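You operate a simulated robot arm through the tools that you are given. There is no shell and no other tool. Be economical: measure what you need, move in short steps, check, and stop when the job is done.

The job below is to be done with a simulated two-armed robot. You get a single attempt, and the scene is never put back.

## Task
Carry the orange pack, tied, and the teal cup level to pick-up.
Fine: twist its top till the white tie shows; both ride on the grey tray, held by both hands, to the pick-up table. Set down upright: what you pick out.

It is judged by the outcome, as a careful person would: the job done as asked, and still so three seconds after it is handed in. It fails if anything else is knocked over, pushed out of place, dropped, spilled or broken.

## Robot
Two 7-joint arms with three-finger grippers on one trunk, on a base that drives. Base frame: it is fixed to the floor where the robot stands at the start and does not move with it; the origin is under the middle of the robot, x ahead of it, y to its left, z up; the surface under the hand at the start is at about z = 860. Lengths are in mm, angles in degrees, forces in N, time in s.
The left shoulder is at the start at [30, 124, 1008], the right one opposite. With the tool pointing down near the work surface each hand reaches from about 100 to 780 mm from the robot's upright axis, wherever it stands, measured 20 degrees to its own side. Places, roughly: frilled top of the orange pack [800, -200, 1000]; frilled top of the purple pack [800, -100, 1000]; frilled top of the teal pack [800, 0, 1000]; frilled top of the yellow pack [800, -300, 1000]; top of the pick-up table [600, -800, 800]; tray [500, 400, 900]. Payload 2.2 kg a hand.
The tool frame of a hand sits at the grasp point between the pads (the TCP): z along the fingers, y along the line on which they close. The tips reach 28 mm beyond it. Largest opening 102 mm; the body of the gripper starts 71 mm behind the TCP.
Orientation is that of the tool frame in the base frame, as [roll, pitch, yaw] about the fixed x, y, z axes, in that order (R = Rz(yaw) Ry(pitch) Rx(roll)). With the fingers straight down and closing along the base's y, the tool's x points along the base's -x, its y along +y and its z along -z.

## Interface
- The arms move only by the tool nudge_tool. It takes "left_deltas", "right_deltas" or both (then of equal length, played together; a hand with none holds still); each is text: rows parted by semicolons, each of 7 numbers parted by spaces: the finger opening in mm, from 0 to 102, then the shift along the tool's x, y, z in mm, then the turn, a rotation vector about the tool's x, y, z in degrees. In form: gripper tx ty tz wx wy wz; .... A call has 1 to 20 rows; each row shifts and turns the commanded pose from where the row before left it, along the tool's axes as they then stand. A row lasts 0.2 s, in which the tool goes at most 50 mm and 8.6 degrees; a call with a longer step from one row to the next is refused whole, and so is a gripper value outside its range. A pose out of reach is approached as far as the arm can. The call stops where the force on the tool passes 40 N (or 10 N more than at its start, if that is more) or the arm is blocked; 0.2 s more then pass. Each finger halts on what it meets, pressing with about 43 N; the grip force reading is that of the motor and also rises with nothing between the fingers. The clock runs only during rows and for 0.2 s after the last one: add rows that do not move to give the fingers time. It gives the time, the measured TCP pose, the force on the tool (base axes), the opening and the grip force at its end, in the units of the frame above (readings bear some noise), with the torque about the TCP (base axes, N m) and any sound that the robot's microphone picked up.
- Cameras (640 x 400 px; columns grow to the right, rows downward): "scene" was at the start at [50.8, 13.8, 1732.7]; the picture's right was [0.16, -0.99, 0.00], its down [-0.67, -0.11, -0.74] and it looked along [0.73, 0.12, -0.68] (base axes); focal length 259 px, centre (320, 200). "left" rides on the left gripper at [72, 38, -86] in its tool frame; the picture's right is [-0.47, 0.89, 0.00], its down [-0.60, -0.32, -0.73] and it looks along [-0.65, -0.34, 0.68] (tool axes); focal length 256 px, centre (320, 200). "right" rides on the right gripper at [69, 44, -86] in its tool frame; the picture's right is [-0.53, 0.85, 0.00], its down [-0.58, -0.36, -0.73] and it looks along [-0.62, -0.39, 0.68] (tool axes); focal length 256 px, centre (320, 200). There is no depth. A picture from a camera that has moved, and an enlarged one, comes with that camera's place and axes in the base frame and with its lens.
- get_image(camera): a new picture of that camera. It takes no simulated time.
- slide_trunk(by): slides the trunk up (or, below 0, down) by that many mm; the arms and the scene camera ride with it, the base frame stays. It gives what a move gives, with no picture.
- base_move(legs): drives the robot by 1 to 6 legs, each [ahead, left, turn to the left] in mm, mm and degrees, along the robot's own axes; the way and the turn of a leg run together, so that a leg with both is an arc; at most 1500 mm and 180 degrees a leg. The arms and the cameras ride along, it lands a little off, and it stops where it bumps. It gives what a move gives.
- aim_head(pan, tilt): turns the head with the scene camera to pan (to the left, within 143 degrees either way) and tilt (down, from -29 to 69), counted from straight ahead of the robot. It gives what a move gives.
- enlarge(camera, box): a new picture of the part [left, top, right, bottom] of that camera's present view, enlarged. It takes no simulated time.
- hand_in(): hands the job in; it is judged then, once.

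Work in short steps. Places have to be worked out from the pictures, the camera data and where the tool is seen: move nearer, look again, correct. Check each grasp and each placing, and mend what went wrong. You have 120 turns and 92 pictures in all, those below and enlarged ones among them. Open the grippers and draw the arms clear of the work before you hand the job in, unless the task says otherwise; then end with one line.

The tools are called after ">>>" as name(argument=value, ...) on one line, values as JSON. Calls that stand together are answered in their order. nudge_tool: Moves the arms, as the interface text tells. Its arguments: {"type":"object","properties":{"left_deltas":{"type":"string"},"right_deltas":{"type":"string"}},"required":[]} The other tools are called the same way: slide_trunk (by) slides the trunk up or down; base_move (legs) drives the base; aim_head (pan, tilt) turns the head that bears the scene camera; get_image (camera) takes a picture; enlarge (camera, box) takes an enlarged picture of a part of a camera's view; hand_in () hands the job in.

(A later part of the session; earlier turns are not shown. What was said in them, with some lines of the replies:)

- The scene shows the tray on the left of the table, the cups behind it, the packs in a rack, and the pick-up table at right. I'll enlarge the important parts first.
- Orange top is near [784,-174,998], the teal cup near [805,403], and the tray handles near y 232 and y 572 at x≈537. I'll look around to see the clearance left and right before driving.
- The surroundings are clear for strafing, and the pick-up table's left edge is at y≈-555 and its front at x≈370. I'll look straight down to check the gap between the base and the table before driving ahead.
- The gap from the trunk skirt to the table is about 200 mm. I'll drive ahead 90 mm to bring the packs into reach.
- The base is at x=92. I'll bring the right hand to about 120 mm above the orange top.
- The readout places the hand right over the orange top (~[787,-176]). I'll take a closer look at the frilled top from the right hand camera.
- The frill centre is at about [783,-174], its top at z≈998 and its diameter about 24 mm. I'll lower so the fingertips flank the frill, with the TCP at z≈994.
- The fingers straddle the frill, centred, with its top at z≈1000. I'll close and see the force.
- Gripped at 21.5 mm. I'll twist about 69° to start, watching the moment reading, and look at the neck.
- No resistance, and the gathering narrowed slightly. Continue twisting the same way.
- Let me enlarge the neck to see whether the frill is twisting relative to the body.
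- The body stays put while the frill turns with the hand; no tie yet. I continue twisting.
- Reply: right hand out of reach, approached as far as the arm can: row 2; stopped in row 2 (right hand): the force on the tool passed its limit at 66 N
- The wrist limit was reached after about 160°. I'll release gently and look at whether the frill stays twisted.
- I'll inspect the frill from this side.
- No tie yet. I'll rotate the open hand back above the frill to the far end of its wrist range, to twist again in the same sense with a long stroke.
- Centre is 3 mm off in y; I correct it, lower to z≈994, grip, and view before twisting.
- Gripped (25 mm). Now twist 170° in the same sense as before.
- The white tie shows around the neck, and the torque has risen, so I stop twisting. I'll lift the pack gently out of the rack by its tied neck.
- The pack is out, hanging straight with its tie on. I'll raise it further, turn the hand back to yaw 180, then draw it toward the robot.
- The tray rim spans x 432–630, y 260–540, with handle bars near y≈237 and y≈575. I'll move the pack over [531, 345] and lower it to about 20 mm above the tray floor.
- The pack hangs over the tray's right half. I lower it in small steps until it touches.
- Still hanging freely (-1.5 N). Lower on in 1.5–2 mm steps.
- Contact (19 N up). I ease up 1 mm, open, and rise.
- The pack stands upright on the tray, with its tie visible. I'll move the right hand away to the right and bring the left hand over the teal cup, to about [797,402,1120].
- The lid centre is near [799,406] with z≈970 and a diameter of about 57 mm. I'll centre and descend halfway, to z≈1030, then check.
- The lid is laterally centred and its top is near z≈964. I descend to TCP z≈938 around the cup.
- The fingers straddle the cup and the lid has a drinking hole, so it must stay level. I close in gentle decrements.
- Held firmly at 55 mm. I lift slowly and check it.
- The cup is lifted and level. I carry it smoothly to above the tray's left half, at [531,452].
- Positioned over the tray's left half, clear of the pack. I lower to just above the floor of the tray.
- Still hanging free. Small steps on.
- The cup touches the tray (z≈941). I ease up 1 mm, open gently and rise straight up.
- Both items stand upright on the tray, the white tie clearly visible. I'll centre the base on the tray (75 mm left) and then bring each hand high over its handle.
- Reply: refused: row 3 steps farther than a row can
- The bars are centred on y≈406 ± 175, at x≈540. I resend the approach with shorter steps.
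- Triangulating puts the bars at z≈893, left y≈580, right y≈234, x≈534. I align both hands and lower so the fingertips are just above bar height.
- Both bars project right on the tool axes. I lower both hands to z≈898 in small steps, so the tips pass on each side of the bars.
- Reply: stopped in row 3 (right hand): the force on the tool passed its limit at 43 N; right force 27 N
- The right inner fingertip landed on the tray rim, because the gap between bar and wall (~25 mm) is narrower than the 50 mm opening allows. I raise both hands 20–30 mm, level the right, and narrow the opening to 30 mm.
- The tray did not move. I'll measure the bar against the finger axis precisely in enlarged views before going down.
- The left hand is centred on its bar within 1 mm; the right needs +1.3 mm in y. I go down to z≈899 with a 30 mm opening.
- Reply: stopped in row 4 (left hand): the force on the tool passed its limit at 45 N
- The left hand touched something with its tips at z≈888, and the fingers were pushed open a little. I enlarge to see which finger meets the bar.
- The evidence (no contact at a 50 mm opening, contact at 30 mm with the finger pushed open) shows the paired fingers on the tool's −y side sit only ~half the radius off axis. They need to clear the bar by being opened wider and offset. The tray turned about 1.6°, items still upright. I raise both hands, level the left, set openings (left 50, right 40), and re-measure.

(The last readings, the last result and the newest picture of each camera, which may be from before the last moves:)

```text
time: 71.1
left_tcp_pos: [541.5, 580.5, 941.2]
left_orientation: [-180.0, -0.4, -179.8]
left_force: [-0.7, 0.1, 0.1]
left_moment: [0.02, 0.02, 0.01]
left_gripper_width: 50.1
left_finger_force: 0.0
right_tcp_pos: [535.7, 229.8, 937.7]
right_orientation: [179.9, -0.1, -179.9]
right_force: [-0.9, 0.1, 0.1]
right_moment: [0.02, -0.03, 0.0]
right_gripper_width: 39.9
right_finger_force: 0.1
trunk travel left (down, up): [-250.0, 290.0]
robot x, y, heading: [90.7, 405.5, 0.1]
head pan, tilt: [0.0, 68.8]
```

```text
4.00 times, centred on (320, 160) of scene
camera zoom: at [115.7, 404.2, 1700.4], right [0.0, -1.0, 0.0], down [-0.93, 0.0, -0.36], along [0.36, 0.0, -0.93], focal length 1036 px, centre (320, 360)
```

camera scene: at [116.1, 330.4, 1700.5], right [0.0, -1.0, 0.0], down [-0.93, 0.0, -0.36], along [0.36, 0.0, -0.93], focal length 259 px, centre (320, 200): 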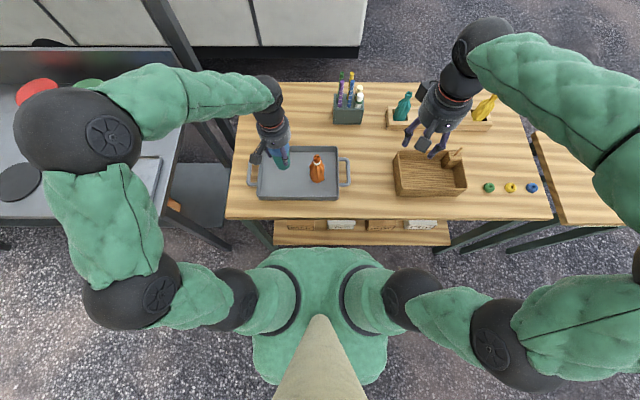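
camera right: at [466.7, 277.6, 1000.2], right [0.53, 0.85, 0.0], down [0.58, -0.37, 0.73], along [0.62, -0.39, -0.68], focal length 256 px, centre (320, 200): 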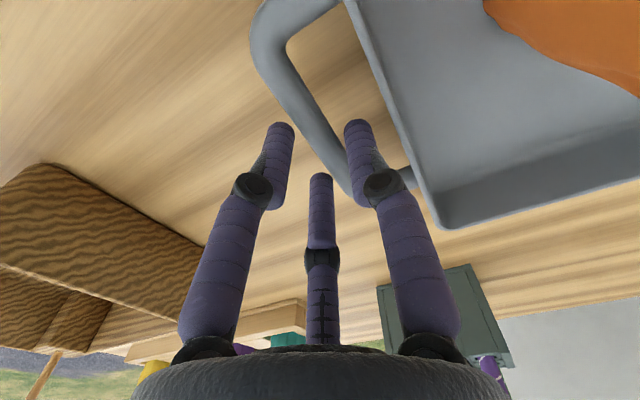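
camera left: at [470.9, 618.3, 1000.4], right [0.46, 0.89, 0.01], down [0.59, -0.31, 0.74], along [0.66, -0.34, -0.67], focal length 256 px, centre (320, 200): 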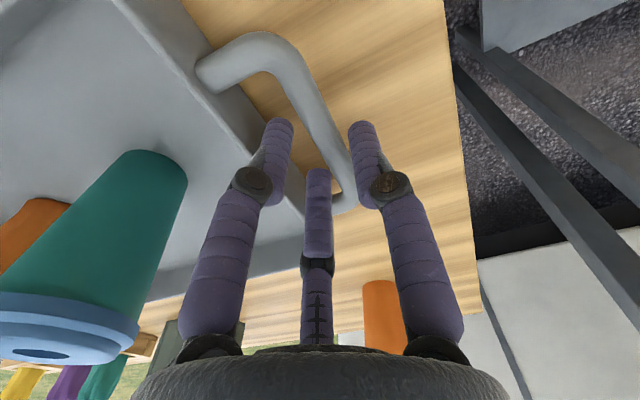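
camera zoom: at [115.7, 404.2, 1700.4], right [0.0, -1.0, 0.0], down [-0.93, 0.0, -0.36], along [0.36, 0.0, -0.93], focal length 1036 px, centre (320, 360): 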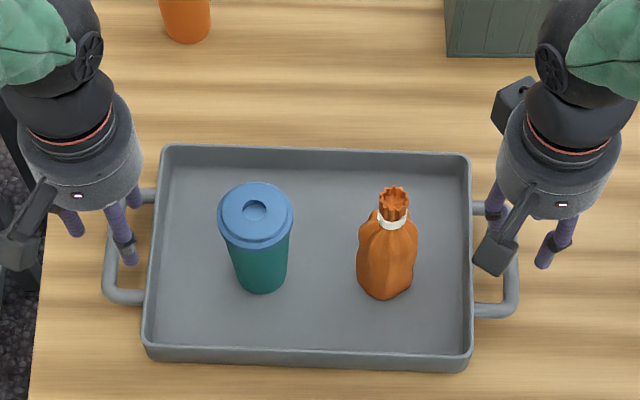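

Re-measured: the left bar is at y≈585.5 (centre x≈536), and the right bar at y≈239 (centre x≈522). I offset the hands about 3 mm (left) and 5 mm (right) to −y of their bars and lower.

>>> nudge_tool(left_deltas="50 5 2 0 0 -0.4 0; 50 0 0 8 0 0 0; 50 0 0 8 0 0 0; 50 0 0 6 0 0 0; 50 0 0 5 0 0 0; 50 0 0 0 0 0 0", right_deltas="40 12 4 0 0 0 0; 40 0 0 8 0 0 0; 40 0 0 7 0 0 0; 40 0 0 5 0 0 0; 40 0 0 4 0 0 0; 40 0 0 0 0 0 0")

>>> enlarge(camera="left", box=[220, 40, 420, 200])

>>> enlarge(camera="right", box=[220, 40, 420, 200])

```text
time: 72.5
left_tcp_pos: [535.9, 582.6, 913.3]
left_orientation: [-180.0, 0.2, -179.8]
left_force: [-0.1, -0.1, 0.5]
left_moment: [0.01, -0.02, 0.03]
left_gripper_width: 49.9
left_finger_force: 0.0
right_tcp_pos: [521.7, 233.8, 913.8]
right_orientation: [179.9, -0.1, 179.9]
right_force: [0.6, 0.6, -0.6]
right_moment: [0.01, -0.02, 0.03]
right_gripper_width: 40.3
right_finger_force: 0.1
trunk travel left (down, up): [-250.0, 290.0]
robot x, y, heading: [91.6, 403.9, -0.4]
head pan, tilt: [0.0, 68.8]
```

```text
2.50 times, centred on (320, 120) of left
camera zoom: at [464.1, 620.7, 999.0], right [0.46, 0.89, 0.0], down [0.6, -0.31, 0.73], along [0.65, -0.34, -0.68], focal length 640 px, centre (320, 400)
```

zoom: 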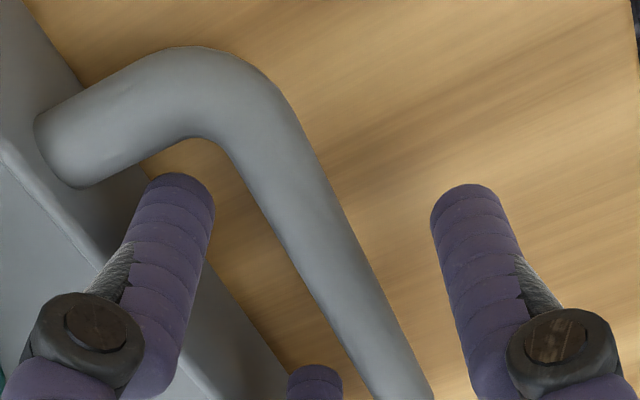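

```text
2.50 times, centred on (320, 120) of right
camera zoom: at [453.4, 278.8, 1002.2], right [0.53, 0.85, 0.0], down [0.58, -0.37, 0.73], along [0.62, -0.39, -0.68], focal length 640 px, centre (320, 400)
```

zoom: 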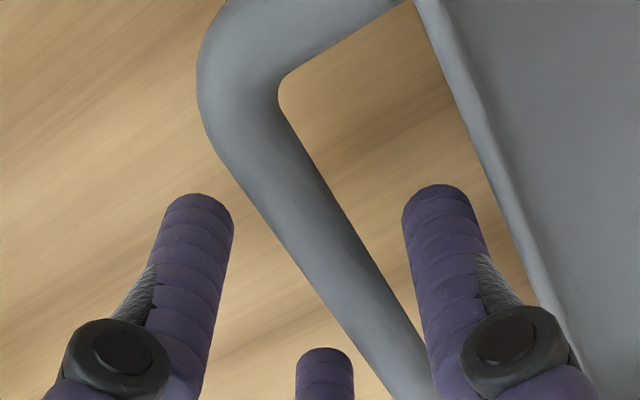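

No contact and the bars lie properly between the fingers, as planned. I go down the last 15 mm.

>>> nudge_tool(left_deltas="50 0 0 4 0 0 0; 50 0 0 4 0 0 0; 50 0 0 4 0 0 0; 50 0 0 3 0 0 0; 50 0 0 0 0 0 0", right_deltas="40 0 0 4 0 0 0; 40 0 0 4 0 0 0; 40 0 0 4 0 0 0; 40 0 0 3 0 0 0; 40 0 0 0 0 0 0")

```text
time: 73.7
left_tcp_pos: [536.9, 582.8, 897.9]
left_orientation: [-179.9, 0.1, -179.8]
left_force: [-0.1, 1.1, -0.4]
left_moment: [0.01, 0.0, 0.02]
left_gripper_width: 50.1
left_finger_force: 0.1
right_tcp_pos: [524.1, 235.3, 897.2]
right_orientation: [179.9, 0.0, -180.0]
right_force: [-0.2, -0.4, -0.4]
right_moment: [0.0, 0.0, 0.01]
right_gripper_width: 40.0
right_finger_force: 0.0
trunk travel left (down, up): [-250.0, 290.0]
robot x, y, heading: [88.3, 404.6, 0.2]
head pan, tilt: [0.0, 68.8]
```

Both hands are at bar height without contact. I close gradually while shifting each hand onto its bar centre.

>>> nudge_tool(left_deltas="44 0 1 0 0 0 0; 38 0 1 0 0 0 0; 32 0 1 0 0 0 0; 26 0 0 0 0 0 0; 22 0 0 0 0 0 0; 18 0 0 0 0 0 0; 14 0 0 0 0 0 0; 10 0 0 0 0 0 0; 6 0 0 0 0 0 0; 6 0 0 0 0 0 0", right_deltas="37 0 1 0 0 0 0; 34 0 1 0 0 0 0; 30 0 1 0 0 0 0; 26 0 0.5 0 0 0 0; 22 0 0 0 0 0 0; 18 0 0 0 0 0 0; 14 0 0 0 0 0 0; 10 0 0 0 0 0 0; 6 0 0 0 0 0 0; 6 0 0 0 0 0 0")

>>> get_image(camera="left")

>>> get_image(camera="right")

>>> get_image(camera="scene")

```text
time: 75.9
left_tcp_pos: [536.2, 584.4, 897.4]
left_orientation: [-179.8, 0.1, -179.9]
left_force: [-1.9, -26.3, 6.3]
left_moment: [-0.27, -0.08, -1.23]
left_gripper_width: 21.6
left_finger_force: 43.1
right_tcp_pos: [523.8, 239.5, 899.1]
right_orientation: [179.8, 0.1, -179.9]
right_force: [5.3, 29.0, -0.1]
right_moment: [0.32, -0.01, -0.19]
right_gripper_width: 21.6
right_finger_force: 43.1
trunk travel left (down, up): [-250.0, 290.0]
robot x, y, heading: [90.4, 407.6, 0.4]
head pan, tilt: [0.0, 68.8]
```

```text
23 pictures are left
camera left: at [464.6, 623.2, 983.8], right [0.46, 0.89, 0.0], down [0.6, -0.31, 0.73], along [0.65, -0.34, -0.68], focal length 256 px, centre (320, 200)
```

left: 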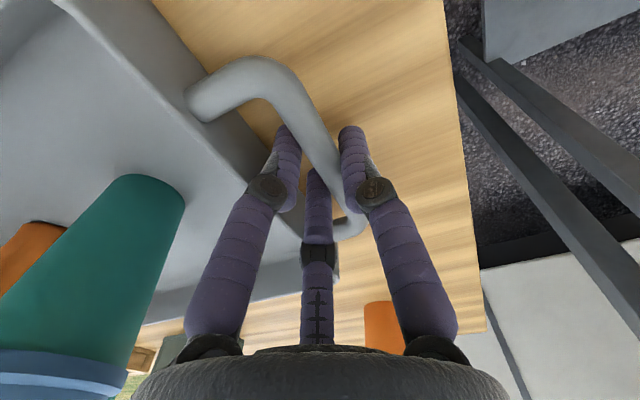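

```text
22 pictures are left
camera right: at [453.9, 283.3, 986.6], right [0.53, 0.85, 0.0], down [0.58, -0.37, 0.73], along [0.62, -0.39, -0.68], focal length 256 px, centre (320, 200)
```

right: 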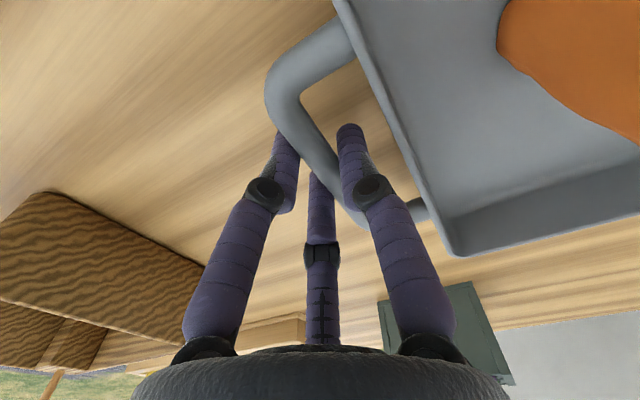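

```text
21 pictures are left
camera scene: at [115.6, 404.3, 1700.5], right [0.0, -1.0, 0.0], down [-0.93, 0.0, -0.36], along [0.36, 0.0, -0.93], focal length 259 px, centre (320, 200)
```

scene: 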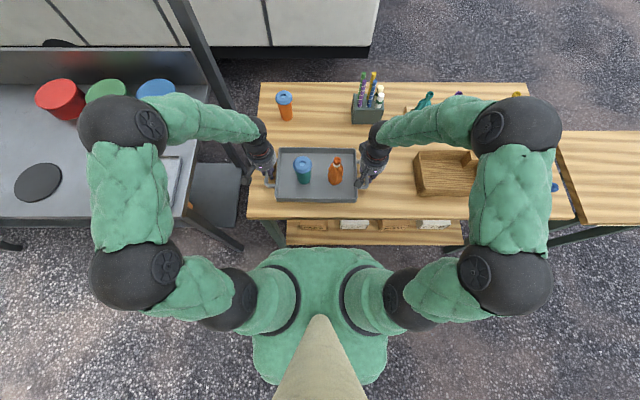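

Both handles are gripped. There's ~27 N of internal pull between the hands, so I relax it by moving each hand 1 mm inward.

>>> nudge_tool(left_deltas="6 0 -1 0 0 0 0; 6 0 0 0 0 0 0", right_deltas="6 0 1 0 0 0 0; 6 0 0 0 0 0 0")

```text
time: 76.5
left_tcp_pos: [535.4, 584.7, 897.9]
left_orientation: [-179.9, 0.0, -179.8]
left_force: [-3.1, -18.7, 4.8]
left_moment: [-0.18, -0.5, -1.17]
left_gripper_width: 21.4
left_finger_force: 43.0
right_tcp_pos: [523.6, 238.5, 899.9]
right_orientation: [179.9, 0.0, 179.9]
right_force: [6.2, 20.9, -0.2]
right_moment: [0.22, -0.27, -0.15]
right_gripper_width: 21.3
right_finger_force: 43.1
trunk travel left (down, up): [-250.0, 290.0]
robot x, y, heading: [91.8, 403.2, -0.0]
head pan, tilt: [0.0, 68.8]
```

>>> nudge_tool(left_deltas="6 0 -1 0 0 0 0; 6 0 -1 0 0 0 0; 6 0 0 0 0 0 0", right_deltas="6 0 1 0 0 0 0; 6 0 1 0 0 0 0; 6 0 0 0 0 0 0")

>>> slide_trunk(by=20)

>>> enlarge(camera="scene", box=[240, 130, 400, 220])

```text
time: 77.3
left_tcp_pos: [536.0, 584.0, 897.4]
left_orientation: [-179.9, 0.1, -179.7]
left_force: [-4.1, 19.7, 1.7]
left_moment: [0.25, 0.29, -0.86]
left_gripper_width: 21.5
left_finger_force: 42.9
right_tcp_pos: [522.4, 239.5, 898.7]
right_orientation: [-179.9, 0.0, -180.0]
right_force: [3.1, -19.0, 0.1]
right_moment: [-0.27, -0.71, -0.33]
right_gripper_width: 21.4
right_finger_force: 43.4
trunk travel left (down, up): [-250.0, 290.0]
robot x, y, heading: [89.3, 403.2, 0.1]
head pan, tilt: [0.0, 68.8]
```

```text
time: 78.1
left_tcp_pos: [536.7, 583.2, 918.2]
left_orientation: [179.9, -0.1, -179.8]
left_force: [-3.2, 4.4, -3.3]
left_moment: [-0.03, -0.5, -0.77]
left_gripper_width: 21.8
left_finger_force: 42.9
right_tcp_pos: [522.8, 239.0, 918.2]
right_orientation: [-179.9, -0.2, 180.0]
right_force: [2.4, -3.5, -3.2]
right_moment: [-0.09, 0.52, -0.1]
right_gripper_width: 21.1
right_finger_force: 42.6
trunk travel left (down, up): [-270.0, 270.0]
robot x, y, heading: [92.5, 401.6, 0.0]
head pan, tilt: [0.0, 68.8]
stopped: the force on the tool passed its limit at 41 N (the readings are from after the stop); the commanded pose is now the measured one
```

```text
4.00 times, centred on (320, 175) of scene
camera zoom: at [116.2, 404.1, 1720.8], right [0.0, -1.0, 0.0], down [-0.93, 0.0, -0.36], along [0.36, 0.0, -0.93], focal length 1036 px, centre (320, 300)
```

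zoom: 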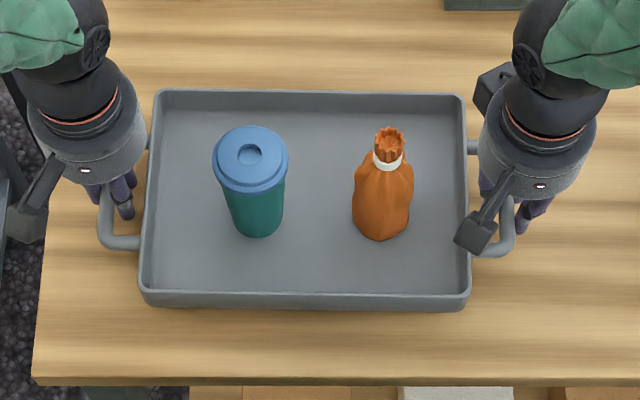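

The tray is off the table, carried level (about 3 N each hand), with both items upright. I raise the trunk further so that the tray clears the box and stick on the way.

>>> slide_trunk(by=60)

>>> slide_trunk(by=70)

>>> get_image(camera="scene")

```text
time: 79.1
left_tcp_pos: [536.0, 583.9, 978.2]
left_orientation: [179.9, 0.1, -179.7]
left_force: [-2.4, 5.8, -2.8]
left_moment: [0.02, 0.19, -0.92]
left_gripper_width: 21.7
left_finger_force: 42.9
right_tcp_pos: [524.0, 238.3, 978.1]
right_orientation: [-179.9, -0.2, 179.9]
right_force: [3.4, -5.8, -2.8]
right_moment: [-0.05, -0.21, -0.22]
right_gripper_width: 21.2
right_finger_force: 43.1
trunk travel left (down, up): [-330.0, 210.0]
robot x, y, heading: [89.9, 400.0, -0.1]
head pan, tilt: [0.0, 68.8]
```

```text
time: 80.2
left_tcp_pos: [537.3, 583.6, 1048.3]
left_orientation: [179.9, 0.1, -179.7]
left_force: [-3.8, 7.3, -3.1]
left_moment: [0.08, 0.37, -0.93]
left_gripper_width: 21.8
left_finger_force: 42.8
right_tcp_pos: [522.4, 238.7, 1049.2]
right_orientation: [-179.9, -0.1, 180.0]
right_force: [3.0, -7.5, -3.1]
right_moment: [-0.11, -0.39, -0.28]
right_gripper_width: 21.4
right_finger_force: 42.7
trunk travel left (down, up): [-400.0, 140.0]
robot x, y, heading: [89.7, 399.0, 0.2]
head pan, tilt: [0.0, 68.8]
```

```text
19 pictures are left
camera scene: at [116.3, 404.1, 1850.7], right [0.0, -1.0, 0.0], down [-0.93, 0.0, -0.36], along [0.36, 0.0, -0.93], focal length 259 px, centre (320, 200)
```

scene: 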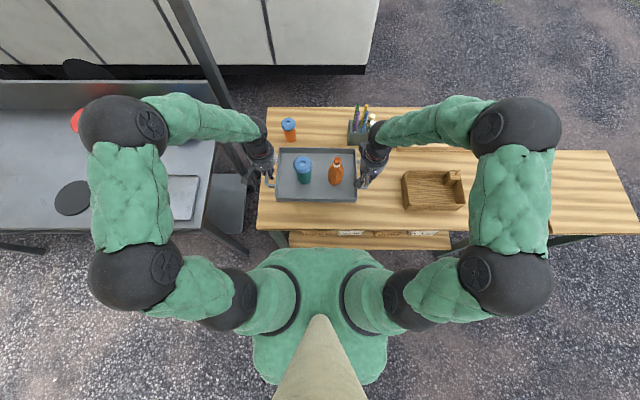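

Everything rides level. I strafe right 750 mm first, then check the pick-up table's position.

>>> base_move(legs=[[0, -750, 0]])

>>> get_image(camera="scene")

```text
time: 84.2
left_tcp_pos: [536.8, -164.2, 1048.4]
left_orientation: [179.9, -0.1, 179.8]
left_force: [-2.8, 10.5, -2.8]
left_moment: [0.09, 0.07, -0.84]
left_gripper_width: 21.6
left_finger_force: 43.0
right_tcp_pos: [519.7, -509.8, 1049.6]
right_orientation: [180.0, -0.1, 179.4]
right_force: [2.1, -11.2, -3.8]
right_moment: [-0.12, -0.09, -0.27]
right_gripper_width: 21.0
right_finger_force: 43.1
trunk travel left (down, up): [-400.0, 140.0]
robot x, y, heading: [90.8, -342.5, -0.4]
head pan, tilt: [0.0, 68.8]
```

```text
18 pictures are left
camera scene: at [113.9, -340.4, 1850.8], right [-0.01, -1.0, 0.0], down [-0.93, 0.01, -0.36], along [0.36, 0.0, -0.93], focal length 259 px, centre (320, 200)
```

scene: 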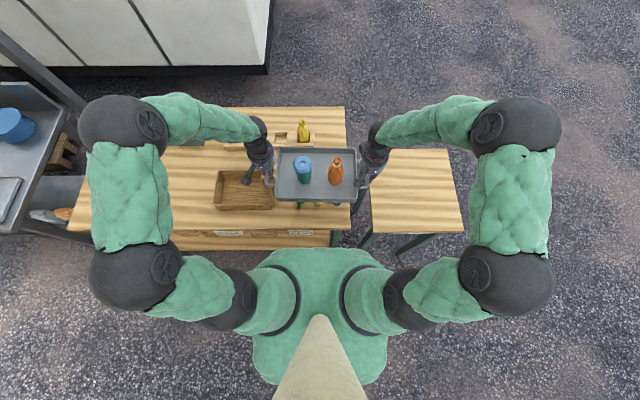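

The pick-up table spans x 376–778, y −556…−940, centre [577,−747]. The tray centre is at [528,−337], so I strafe 410 mm further right.

>>> base_move(legs=[[10, -410, 0.4]])

>>> get_image(camera="scene")

```text
time: 86.7
left_tcp_pos: [544.1, -564.3, 1049.0]
left_orientation: [179.9, 0.0, -179.8]
left_force: [-4.1, 4.5, -3.0]
left_moment: [0.03, 0.35, -0.97]
left_gripper_width: 21.7
left_finger_force: 42.9
right_tcp_pos: [529.7, -909.9, 1049.2]
right_orientation: [179.9, -0.1, 180.0]
right_force: [3.2, -4.5, -3.4]
right_moment: [0.0, -0.31, -0.22]
right_gripper_width: 21.3
right_finger_force: 42.9
trunk travel left (down, up): [-400.0, 140.0]
robot x, y, heading: [98.7, -741.7, 0.2]
head pan, tilt: [0.0, 68.8]
```

```text
17 pictures are left
camera scene: at [122.3, -743.8, 1850.8], right [0.0, -1.0, 0.0], down [-0.93, 0.0, -0.36], along [0.36, 0.0, -0.93], focal length 259 px, centre (320, 200)
```

scene: 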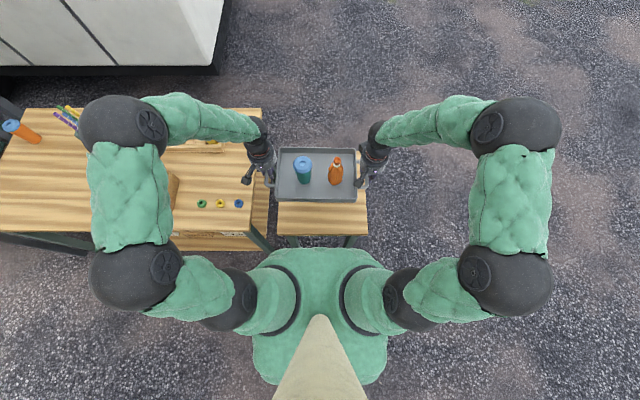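

I check the clearance between the left hand and the main table's edge before lowering.

>>> enlarge(camera="scene", box=[180, 90, 380, 250])

```text
2.50 times, centred on (280, 170) of scene
camera zoom: at [122.3, -743.8, 1850.8], right [0.0, -1.0, 0.0], down [-0.93, 0.0, -0.36], along [0.36, 0.0, -0.93], focal length 648 px, centre (420, 275)
```

zoom: 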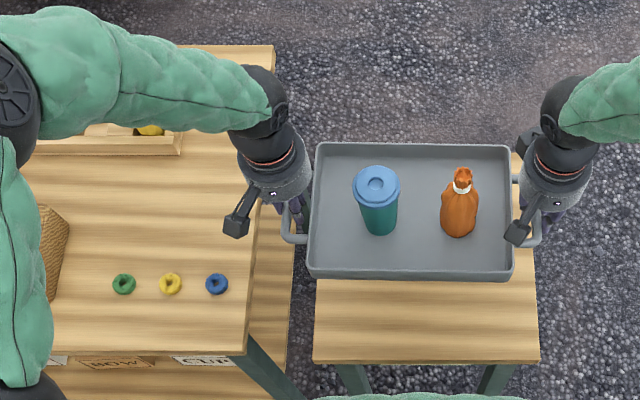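

Clearances look fine: the main table's edge is at y≈−470 and the left hand at −564. I lower the trunk 150 mm to its initial height and check the left elbow over the main table.

>>> slide_trunk(by=-80)

>>> slide_trunk(by=-70)

>>> get_image(camera="scene")

>>> aim_head(pan=50, tilt=45)

>>> get_image(camera="scene")

```text
time: 87.9
left_tcp_pos: [542.3, -564.2, 967.5]
left_orientation: [179.9, 0.0, -179.8]
left_force: [-2.7, 3.4, -3.2]
left_moment: [0.0, 0.08, -0.96]
left_gripper_width: 21.8
left_finger_force: 43.4
right_tcp_pos: [529.1, -909.5, 970.3]
right_orientation: [-179.9, -0.1, 179.8]
right_force: [3.0, -3.6, -2.5]
right_moment: [-0.07, -0.14, -0.14]
right_gripper_width: 21.2
right_finger_force: 42.9
trunk travel left (down, up): [-320.0, 220.0]
robot x, y, heading: [95.7, -742.7, -0.1]
head pan, tilt: [0.0, 68.8]
```

```text
time: 89.0
left_tcp_pos: [544.0, -563.2, 898.1]
left_orientation: [-180.0, 0.1, -179.8]
left_force: [-3.1, 2.7, -3.3]
left_moment: [0.03, 0.35, -0.95]
left_gripper_width: 21.6
left_finger_force: 42.7
right_tcp_pos: [529.1, -908.7, 898.9]
right_orientation: [-179.9, 0.0, 179.9]
right_force: [2.9, -4.3, -3.0]
right_moment: [-0.04, -0.36, -0.16]
right_gripper_width: 21.0
right_finger_force: 43.1
trunk travel left (down, up): [-250.0, 290.0]
robot x, y, heading: [97.0, -744.2, -0.1]
head pan, tilt: [0.0, 68.8]
```

```text
15 pictures are left
camera scene: at [121.9, -743.0, 1701.0], right [0.0, -1.0, 0.0], down [-0.93, 0.0, -0.36], along [0.36, 0.0, -0.93], focal length 259 px, centre (320, 200)
```

scene: 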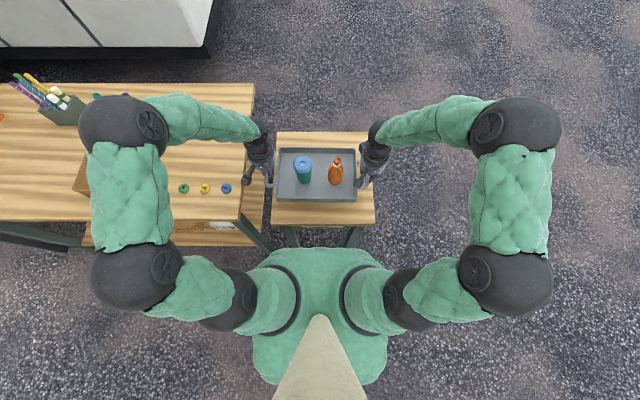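

```text
time: 90.1
left_tcp_pos: [543.2, -564.0, 897.5]
left_orientation: [-180.0, 0.0, -179.8]
left_force: [-3.3, 3.5, -2.4]
left_moment: [0.02, 0.05, -0.93]
left_gripper_width: 21.8
left_finger_force: 43.0
right_tcp_pos: [530.3, -908.9, 899.4]
right_orientation: [-179.8, -0.2, 179.8]
right_force: [3.1, -3.7, -3.9]
right_moment: [-0.05, -0.09, -0.2]
right_gripper_width: 21.3
right_finger_force: 42.6
trunk travel left (down, up): [-250.0, 290.0]
robot x, y, heading: [95.6, -741.5, -0.3]
head pan, tilt: [50.0, 45.0]
```

```text
14 pictures are left
camera scene: at [118.6, -680.8, 1729.7], right [0.77, -0.64, 0.0], down [-0.46, -0.54, -0.71], along [0.45, 0.54, -0.71], focal length 259 px, centre (320, 200)
```

scene: 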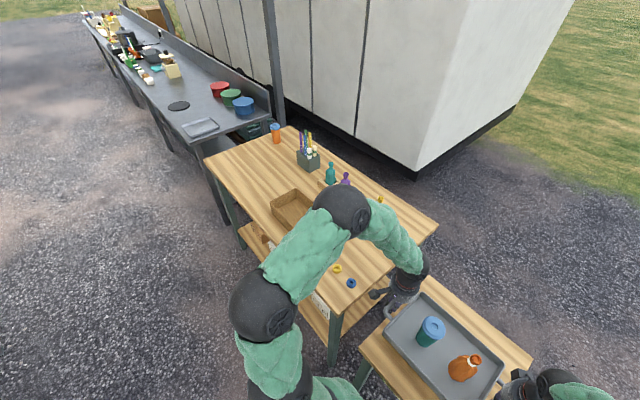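

Triangulation puts the left elbow at z≈1435, well clear of everything. I lower 48 mm more, to ~12 mm above the table, then creep down.

>>> slide_trunk(by=-48)

>>> slide_trunk(by=-6)

```text
time: 91.0
left_tcp_pos: [543.7, -564.3, 851.0]
left_orientation: [-180.0, -0.1, -179.8]
left_force: [-2.6, 3.8, -3.3]
left_moment: [0.01, -0.1, -0.95]
left_gripper_width: 21.8
left_finger_force: 43.0
right_tcp_pos: [529.4, -909.1, 851.2]
right_orientation: [-179.9, 0.0, 179.8]
right_force: [2.5, -3.6, -2.9]
right_moment: [-0.08, -0.01, -0.22]
right_gripper_width: 21.1
right_finger_force: 43.6
trunk travel left (down, up): [-202.0, 338.0]
robot x, y, heading: [95.8, -743.9, -0.1]
head pan, tilt: [50.0, 45.0]
```

```text
time: 91.6
left_tcp_pos: [542.8, -563.2, 844.5]
left_orientation: [-180.0, 0.1, -179.8]
left_force: [-2.7, 3.2, -3.2]
left_moment: [0.02, -0.1, -0.94]
left_gripper_width: 21.6
left_finger_force: 43.4
right_tcp_pos: [528.8, -908.4, 845.0]
right_orientation: [-179.9, -0.1, 179.9]
right_force: [2.5, -2.9, -3.4]
right_moment: [-0.05, -0.01, -0.21]
right_gripper_width: 21.5
right_finger_force: 43.2
trunk travel left (down, up): [-196.0, 344.0]
robot x, y, heading: [99.0, -743.6, -0.3]
head pan, tilt: [50.0, 45.0]
```

>>> slide_trunk(by=-4)

>>> slide_trunk(by=-2)

```text
time: 92.1
left_tcp_pos: [543.6, -563.8, 840.5]
left_orientation: [-180.0, 0.0, -179.8]
left_force: [-2.5, 2.6, -3.5]
left_moment: [0.02, -0.03, -0.91]
left_gripper_width: 21.9
left_finger_force: 43.3
right_tcp_pos: [529.3, -908.7, 841.9]
right_orientation: [-179.9, -0.1, 179.9]
right_force: [3.0, -3.6, -2.6]
right_moment: [-0.06, -0.02, -0.17]
right_gripper_width: 21.4
right_finger_force: 43.4
trunk travel left (down, up): [-192.0, 348.0]
robot x, y, heading: [96.8, -742.5, -0.2]
head pan, tilt: [50.0, 45.0]
```

```text
time: 92.6
left_tcp_pos: [544.5, -563.5, 838.9]
left_orientation: [180.0, 0.0, -179.7]
left_force: [-2.4, 3.2, -2.6]
left_moment: [0.02, 0.05, -0.89]
left_gripper_width: 21.9
left_finger_force: 42.6
right_tcp_pos: [529.9, -908.7, 839.8]
right_orientation: [-179.9, -0.2, 179.9]
right_force: [2.4, -2.4, -3.5]
right_moment: [-0.04, -0.05, -0.18]
right_gripper_width: 21.5
right_finger_force: 42.7
trunk travel left (down, up): [-190.0, 350.0]
robot x, y, heading: [95.8, -738.6, 0.1]
head pan, tilt: [50.0, 45.0]
```

Still free. Continuing in 2 mm steps.

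>>> slide_trunk(by=-2)

>>> slide_trunk(by=-1)

```text
time: 93.2
left_tcp_pos: [544.7, -563.7, 838.0]
left_orientation: [179.9, 0.2, -179.9]
left_force: [-3.0, -0.1, 12.8]
left_moment: [0.16, 1.46, -0.99]
left_gripper_width: 21.7
left_finger_force: 43.5
right_tcp_pos: [528.6, -909.8, 838.3]
right_orientation: [-179.9, 0.0, 179.9]
right_force: [3.4, -0.5, 12.1]
right_moment: [0.06, 1.61, -0.19]
right_gripper_width: 21.4
right_finger_force: 43.0
trunk travel left (down, up): [-188.0, 352.0]
robot x, y, heading: [95.3, -741.0, 0.3]
head pan, tilt: [50.0, 45.0]
```

```text
time: 93.7
left_tcp_pos: [544.4, -563.3, 837.8]
left_orientation: [-180.0, 0.3, -179.9]
left_force: [-2.1, -1.7, 22.9]
left_moment: [0.15, 0.89, -0.96]
left_gripper_width: 22.1
left_finger_force: 43.3
right_tcp_pos: [529.3, -909.1, 839.2]
right_orientation: [-180.0, 0.2, 179.8]
right_force: [3.4, 3.2, 22.3]
right_moment: [0.14, 0.89, -0.14]
right_gripper_width: 21.3
right_finger_force: 42.4
trunk travel left (down, up): [-187.0, 353.0]
robot x, y, heading: [97.1, -742.4, 0.1]
head pan, tilt: [50.0, 45.0]
```

The tray rests on the pick-up table. I relieve the load by 1 mm, open the fingers while restoring the insertion offsets, and check that they're free.

>>> slide_trunk(by=1.5)

>>> nudge_tool(left_deltas="26 0 0 0 0 0 0; 32 0 -0.5 0 0 0 0; 38 0 -1 0 0 0 0; 44 0 -1 0 0 0 0; 50 0 0 0 0 0 0; 50 0 0 0 0 0 0", right_deltas="26 0 0 0 0 0 0; 30 0 -1 0 0 0 0; 34 0 -1 0 0 0 0; 38 0 -1 0 0 0 0; 40 0 -1 0 0 0 0; 40 0 0 0 0 0 0")

>>> get_image(camera="left")

>>> get_image(camera="right")

```text
time: 94.2
left_tcp_pos: [543.7, -564.7, 837.8]
left_orientation: [180.0, 0.1, -179.8]
left_force: [1.2, -0.5, 13.9]
left_moment: [-0.06, -0.52, -1.1]
left_gripper_width: 21.7
left_finger_force: 43.1
right_tcp_pos: [529.3, -909.7, 838.2]
right_orientation: [180.0, 0.2, 179.9]
right_force: [4.5, 0.8, 11.8]
right_moment: [0.05, -1.67, -0.18]
right_gripper_width: 21.1
right_finger_force: 43.4
trunk travel left (down, up): [-189.0, 351.0]
robot x, y, heading: [95.6, -744.2, -0.1]
head pan, tilt: [50.0, 45.0]
```

```text
time: 95.6
left_tcp_pos: [543.0, -564.8, 836.5]
left_orientation: [180.0, 0.1, -179.8]
left_force: [0.3, 0.8, -0.1]
left_moment: [0.01, 0.0, 0.01]
left_gripper_width: 50.1
left_finger_force: 0.1
right_tcp_pos: [530.2, -913.1, 838.5]
right_orientation: [-180.0, -0.2, 179.9]
right_force: [0.3, -0.2, -0.1]
right_moment: [-0.03, 0.0, 0.01]
right_gripper_width: 39.8
right_finger_force: 0.0
trunk travel left (down, up): [-189.0, 351.0]
robot x, y, heading: [96.5, -745.8, 0.2]
head pan, tilt: [50.0, 45.0]
```

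```text
13 pictures are left
camera left: at [470.6, -527.4, 922.9], right [0.46, 0.89, 0.0], down [0.6, -0.32, 0.73], along [0.65, -0.34, -0.68], focal length 256 px, centre (320, 200)
```

left: 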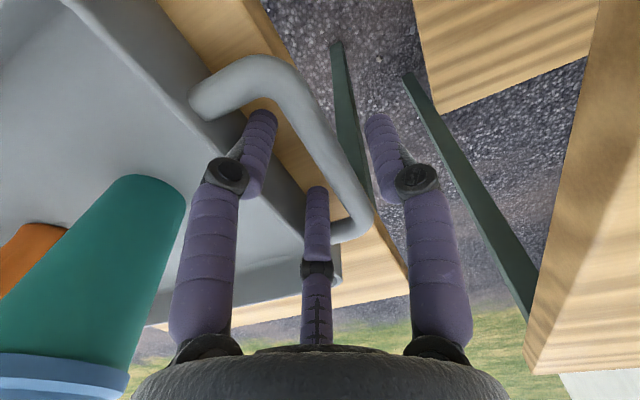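

```text
12 pictures are left
camera right: at [459.9, -867.6, 925.7], right [0.54, 0.84, 0.0], down [0.58, -0.37, 0.73], along [0.62, -0.39, -0.68], focal length 256 px, centre (320, 200)
```

right: 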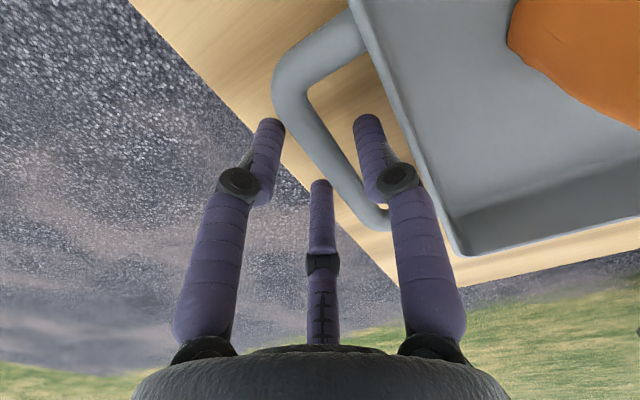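

Both hands are free of force. I raise the trunk straight up, first 50 mm, then more.

>>> slide_trunk(by=50)

>>> slide_trunk(by=150)

>>> aim_head(pan=0, tilt=65)

>>> get_image(camera="scene")

```text
time: 96.5
left_tcp_pos: [543.5, -565.5, 886.4]
left_orientation: [180.0, 0.0, -179.8]
left_force: [0.2, -0.1, 0.2]
left_moment: [-0.02, -0.03, 0.02]
left_gripper_width: 49.8
left_finger_force: 0.2
right_tcp_pos: [529.4, -913.0, 888.2]
right_orientation: [-179.8, -0.2, 179.9]
right_force: [-0.3, -0.3, -0.5]
right_moment: [0.02, 0.01, 0.03]
right_gripper_width: 40.0
right_finger_force: 0.0
trunk travel left (down, up): [-239.0, 301.0]
robot x, y, heading: [95.5, -744.7, 0.3]
head pan, tilt: [50.0, 45.0]
```

```text
time: 98.2
left_tcp_pos: [543.0, -565.2, 1037.1]
left_orientation: [179.9, 0.0, -179.7]
left_force: [0.3, 0.0, -0.3]
left_moment: [-0.01, 0.03, -0.01]
left_gripper_width: 50.2
left_finger_force: 0.1
right_tcp_pos: [528.0, -913.4, 1037.8]
right_orientation: [-179.9, -0.1, 180.0]
right_force: [-0.4, 0.0, -0.1]
right_moment: [0.01, -0.02, -0.01]
right_gripper_width: 39.9
right_finger_force: 0.1
trunk travel left (down, up): [-389.0, 151.0]
robot x, y, heading: [96.0, -739.4, -0.1]
head pan, tilt: [50.0, 45.0]
```

```text
time: 99.4
left_tcp_pos: [542.4, -565.7, 1037.3]
left_orientation: [179.9, 0.0, -179.8]
left_force: [-0.3, 0.0, 0.5]
left_moment: [0.0, 0.0, -0.01]
left_gripper_width: 49.9
left_finger_force: 0.1
right_tcp_pos: [529.0, -913.4, 1037.9]
right_orientation: [-179.9, 0.0, 180.0]
right_force: [-0.2, -0.1, 0.0]
right_moment: [0.01, -0.02, 0.0]
right_gripper_width: 40.0
right_finger_force: 0.0
trunk travel left (down, up): [-389.0, 151.0]
robot x, y, heading: [97.4, -743.4, -0.0]
head pan, tilt: [0.0, 65.0]
```

```text
11 pictures are left
camera scene: at [126.5, -743.0, 1843.2], right [0.0, -1.0, 0.0], down [-0.91, 0.0, -0.42], along [0.42, 0.0, -0.91], focal length 259 px, centre (320, 200)
```

scene: 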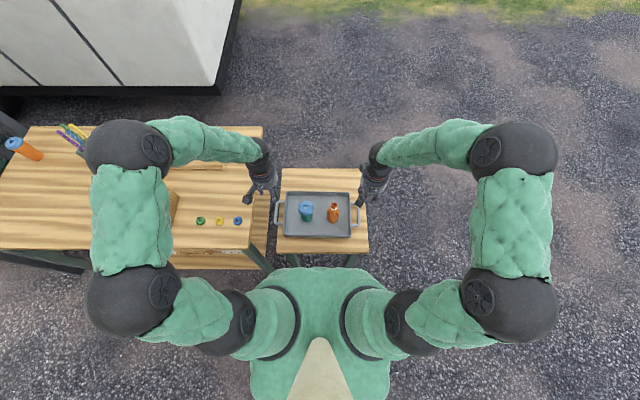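

The tray stands on the pick-up table with both items upright. I back the robot off 250 mm, fully open the grippers, and take a final close look.

>>> base_move(legs=[[-250, 0, 0]])

>>> nudge_tool(left_deltas="80 0 0 0 0 0 0; 102 0 0 0 0 0 0; 102 0 0 0 0 0 0", right_deltas="80 0 0 0 0 0 0; 102 0 0 0 0 0 0; 102 0 0 0 0 0 0")

>>> aim_head(pan=0, tilt=50)

>>> get_image(camera="scene")

>>> enlarge(camera="scene", box=[260, 160, 380, 260])

```text
time: 101.2
left_tcp_pos: [298.1, -564.9, 1036.8]
left_orientation: [180.0, 0.1, -179.7]
left_force: [0.3, 0.5, -0.1]
left_moment: [-0.02, -0.01, 0.0]
left_gripper_width: 50.1
left_finger_force: 0.2
right_tcp_pos: [285.6, -910.7, 1037.7]
right_orientation: [-179.9, -0.1, -179.9]
right_force: [0.1, 0.0, 0.1]
right_moment: [0.01, -0.01, -0.02]
right_gripper_width: 40.2
right_finger_force: 0.0
trunk travel left (down, up): [-389.0, 151.0]
robot x, y, heading: [-150.3, -745.7, 0.2]
head pan, tilt: [0.0, 65.0]
```

```text
time: 102.0
left_tcp_pos: [297.2, -563.5, 1037.2]
left_orientation: [180.0, 0.0, -179.6]
left_force: [0.5, 0.4, 0.0]
left_moment: [-0.01, 0.05, -0.02]
left_gripper_width: 101.9
left_finger_force: 0.2
right_tcp_pos: [286.7, -909.6, 1038.0]
right_orientation: [180.0, -0.1, -179.9]
right_force: [-0.1, -0.4, 0.2]
right_moment: [0.01, 0.04, -0.01]
right_gripper_width: 101.9
right_finger_force: 0.0
trunk travel left (down, up): [-389.0, 151.0]
robot x, y, heading: [-145.5, -745.0, 0.3]
head pan, tilt: [0.0, 65.0]
```

```text
time: 102.8
left_tcp_pos: [297.6, -564.5, 1038.1]
left_orientation: [180.0, 0.1, -179.6]
left_force: [-0.4, 0.4, -1.0]
left_moment: [0.01, 0.02, 0.01]
left_gripper_width: 101.9
left_finger_force: 0.1
right_tcp_pos: [286.6, -910.7, 1037.7]
right_orientation: [-179.8, -0.2, -180.0]
right_force: [-0.1, 0.8, -0.4]
right_moment: [0.02, 0.02, 0.01]
right_gripper_width: 102.0
right_finger_force: 0.0
trunk travel left (down, up): [-389.0, 151.0]
robot x, y, heading: [-145.8, -743.2, 0.3]
head pan, tilt: [0.0, 50.0]
```

```text
10 pictures are left
camera scene: at [-101.3, -743.4, 1861.3], right [0.0, -1.0, 0.0], down [-0.77, 0.0, -0.64], along [0.64, 0.0, -0.77], focal length 259 px, centre (320, 200)
```

scene: 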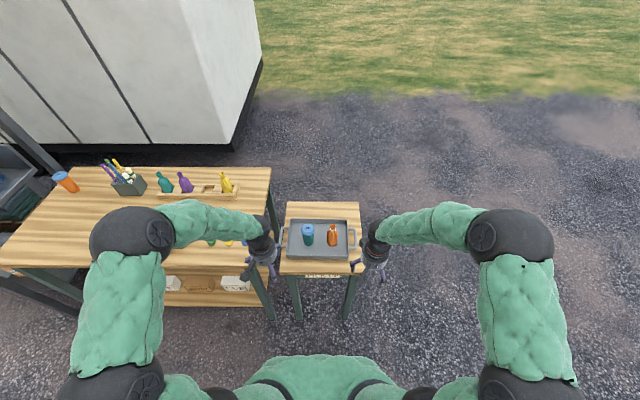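

```text
4.00 times, centred on (320, 210) of scene
camera zoom: at [-101.3, -743.4, 1861.3], right [0.0, -1.0, 0.0], down [-0.77, 0.0, -0.64], along [0.64, 0.0, -0.77], focal length 1036 px, centre (320, 160)
```

zoom: 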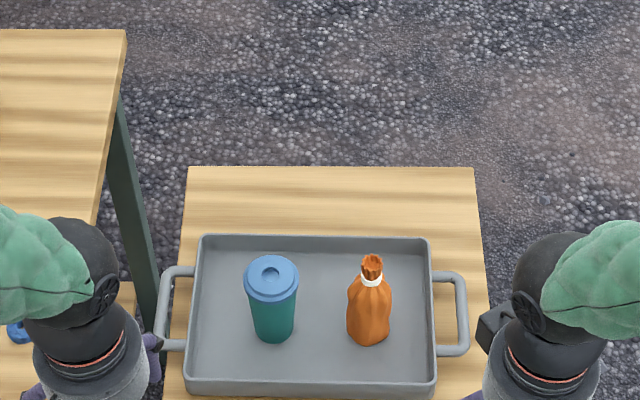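

The tray rests fully on the pick-up table. The cup and the tied pack (white tie showing) stand upright, the other items are in place, and the arms are clear with the grippers open. Handing in.

>>> hand_in()

```text
The job is handed in.
```

The job is done and handed in: the orange pack, its white tie showing, and the teal cup stand upright on the grey tray, carried by both hands to the pick-up table; I left them on the tray there, and it had shifted slightly while I was gripping it.
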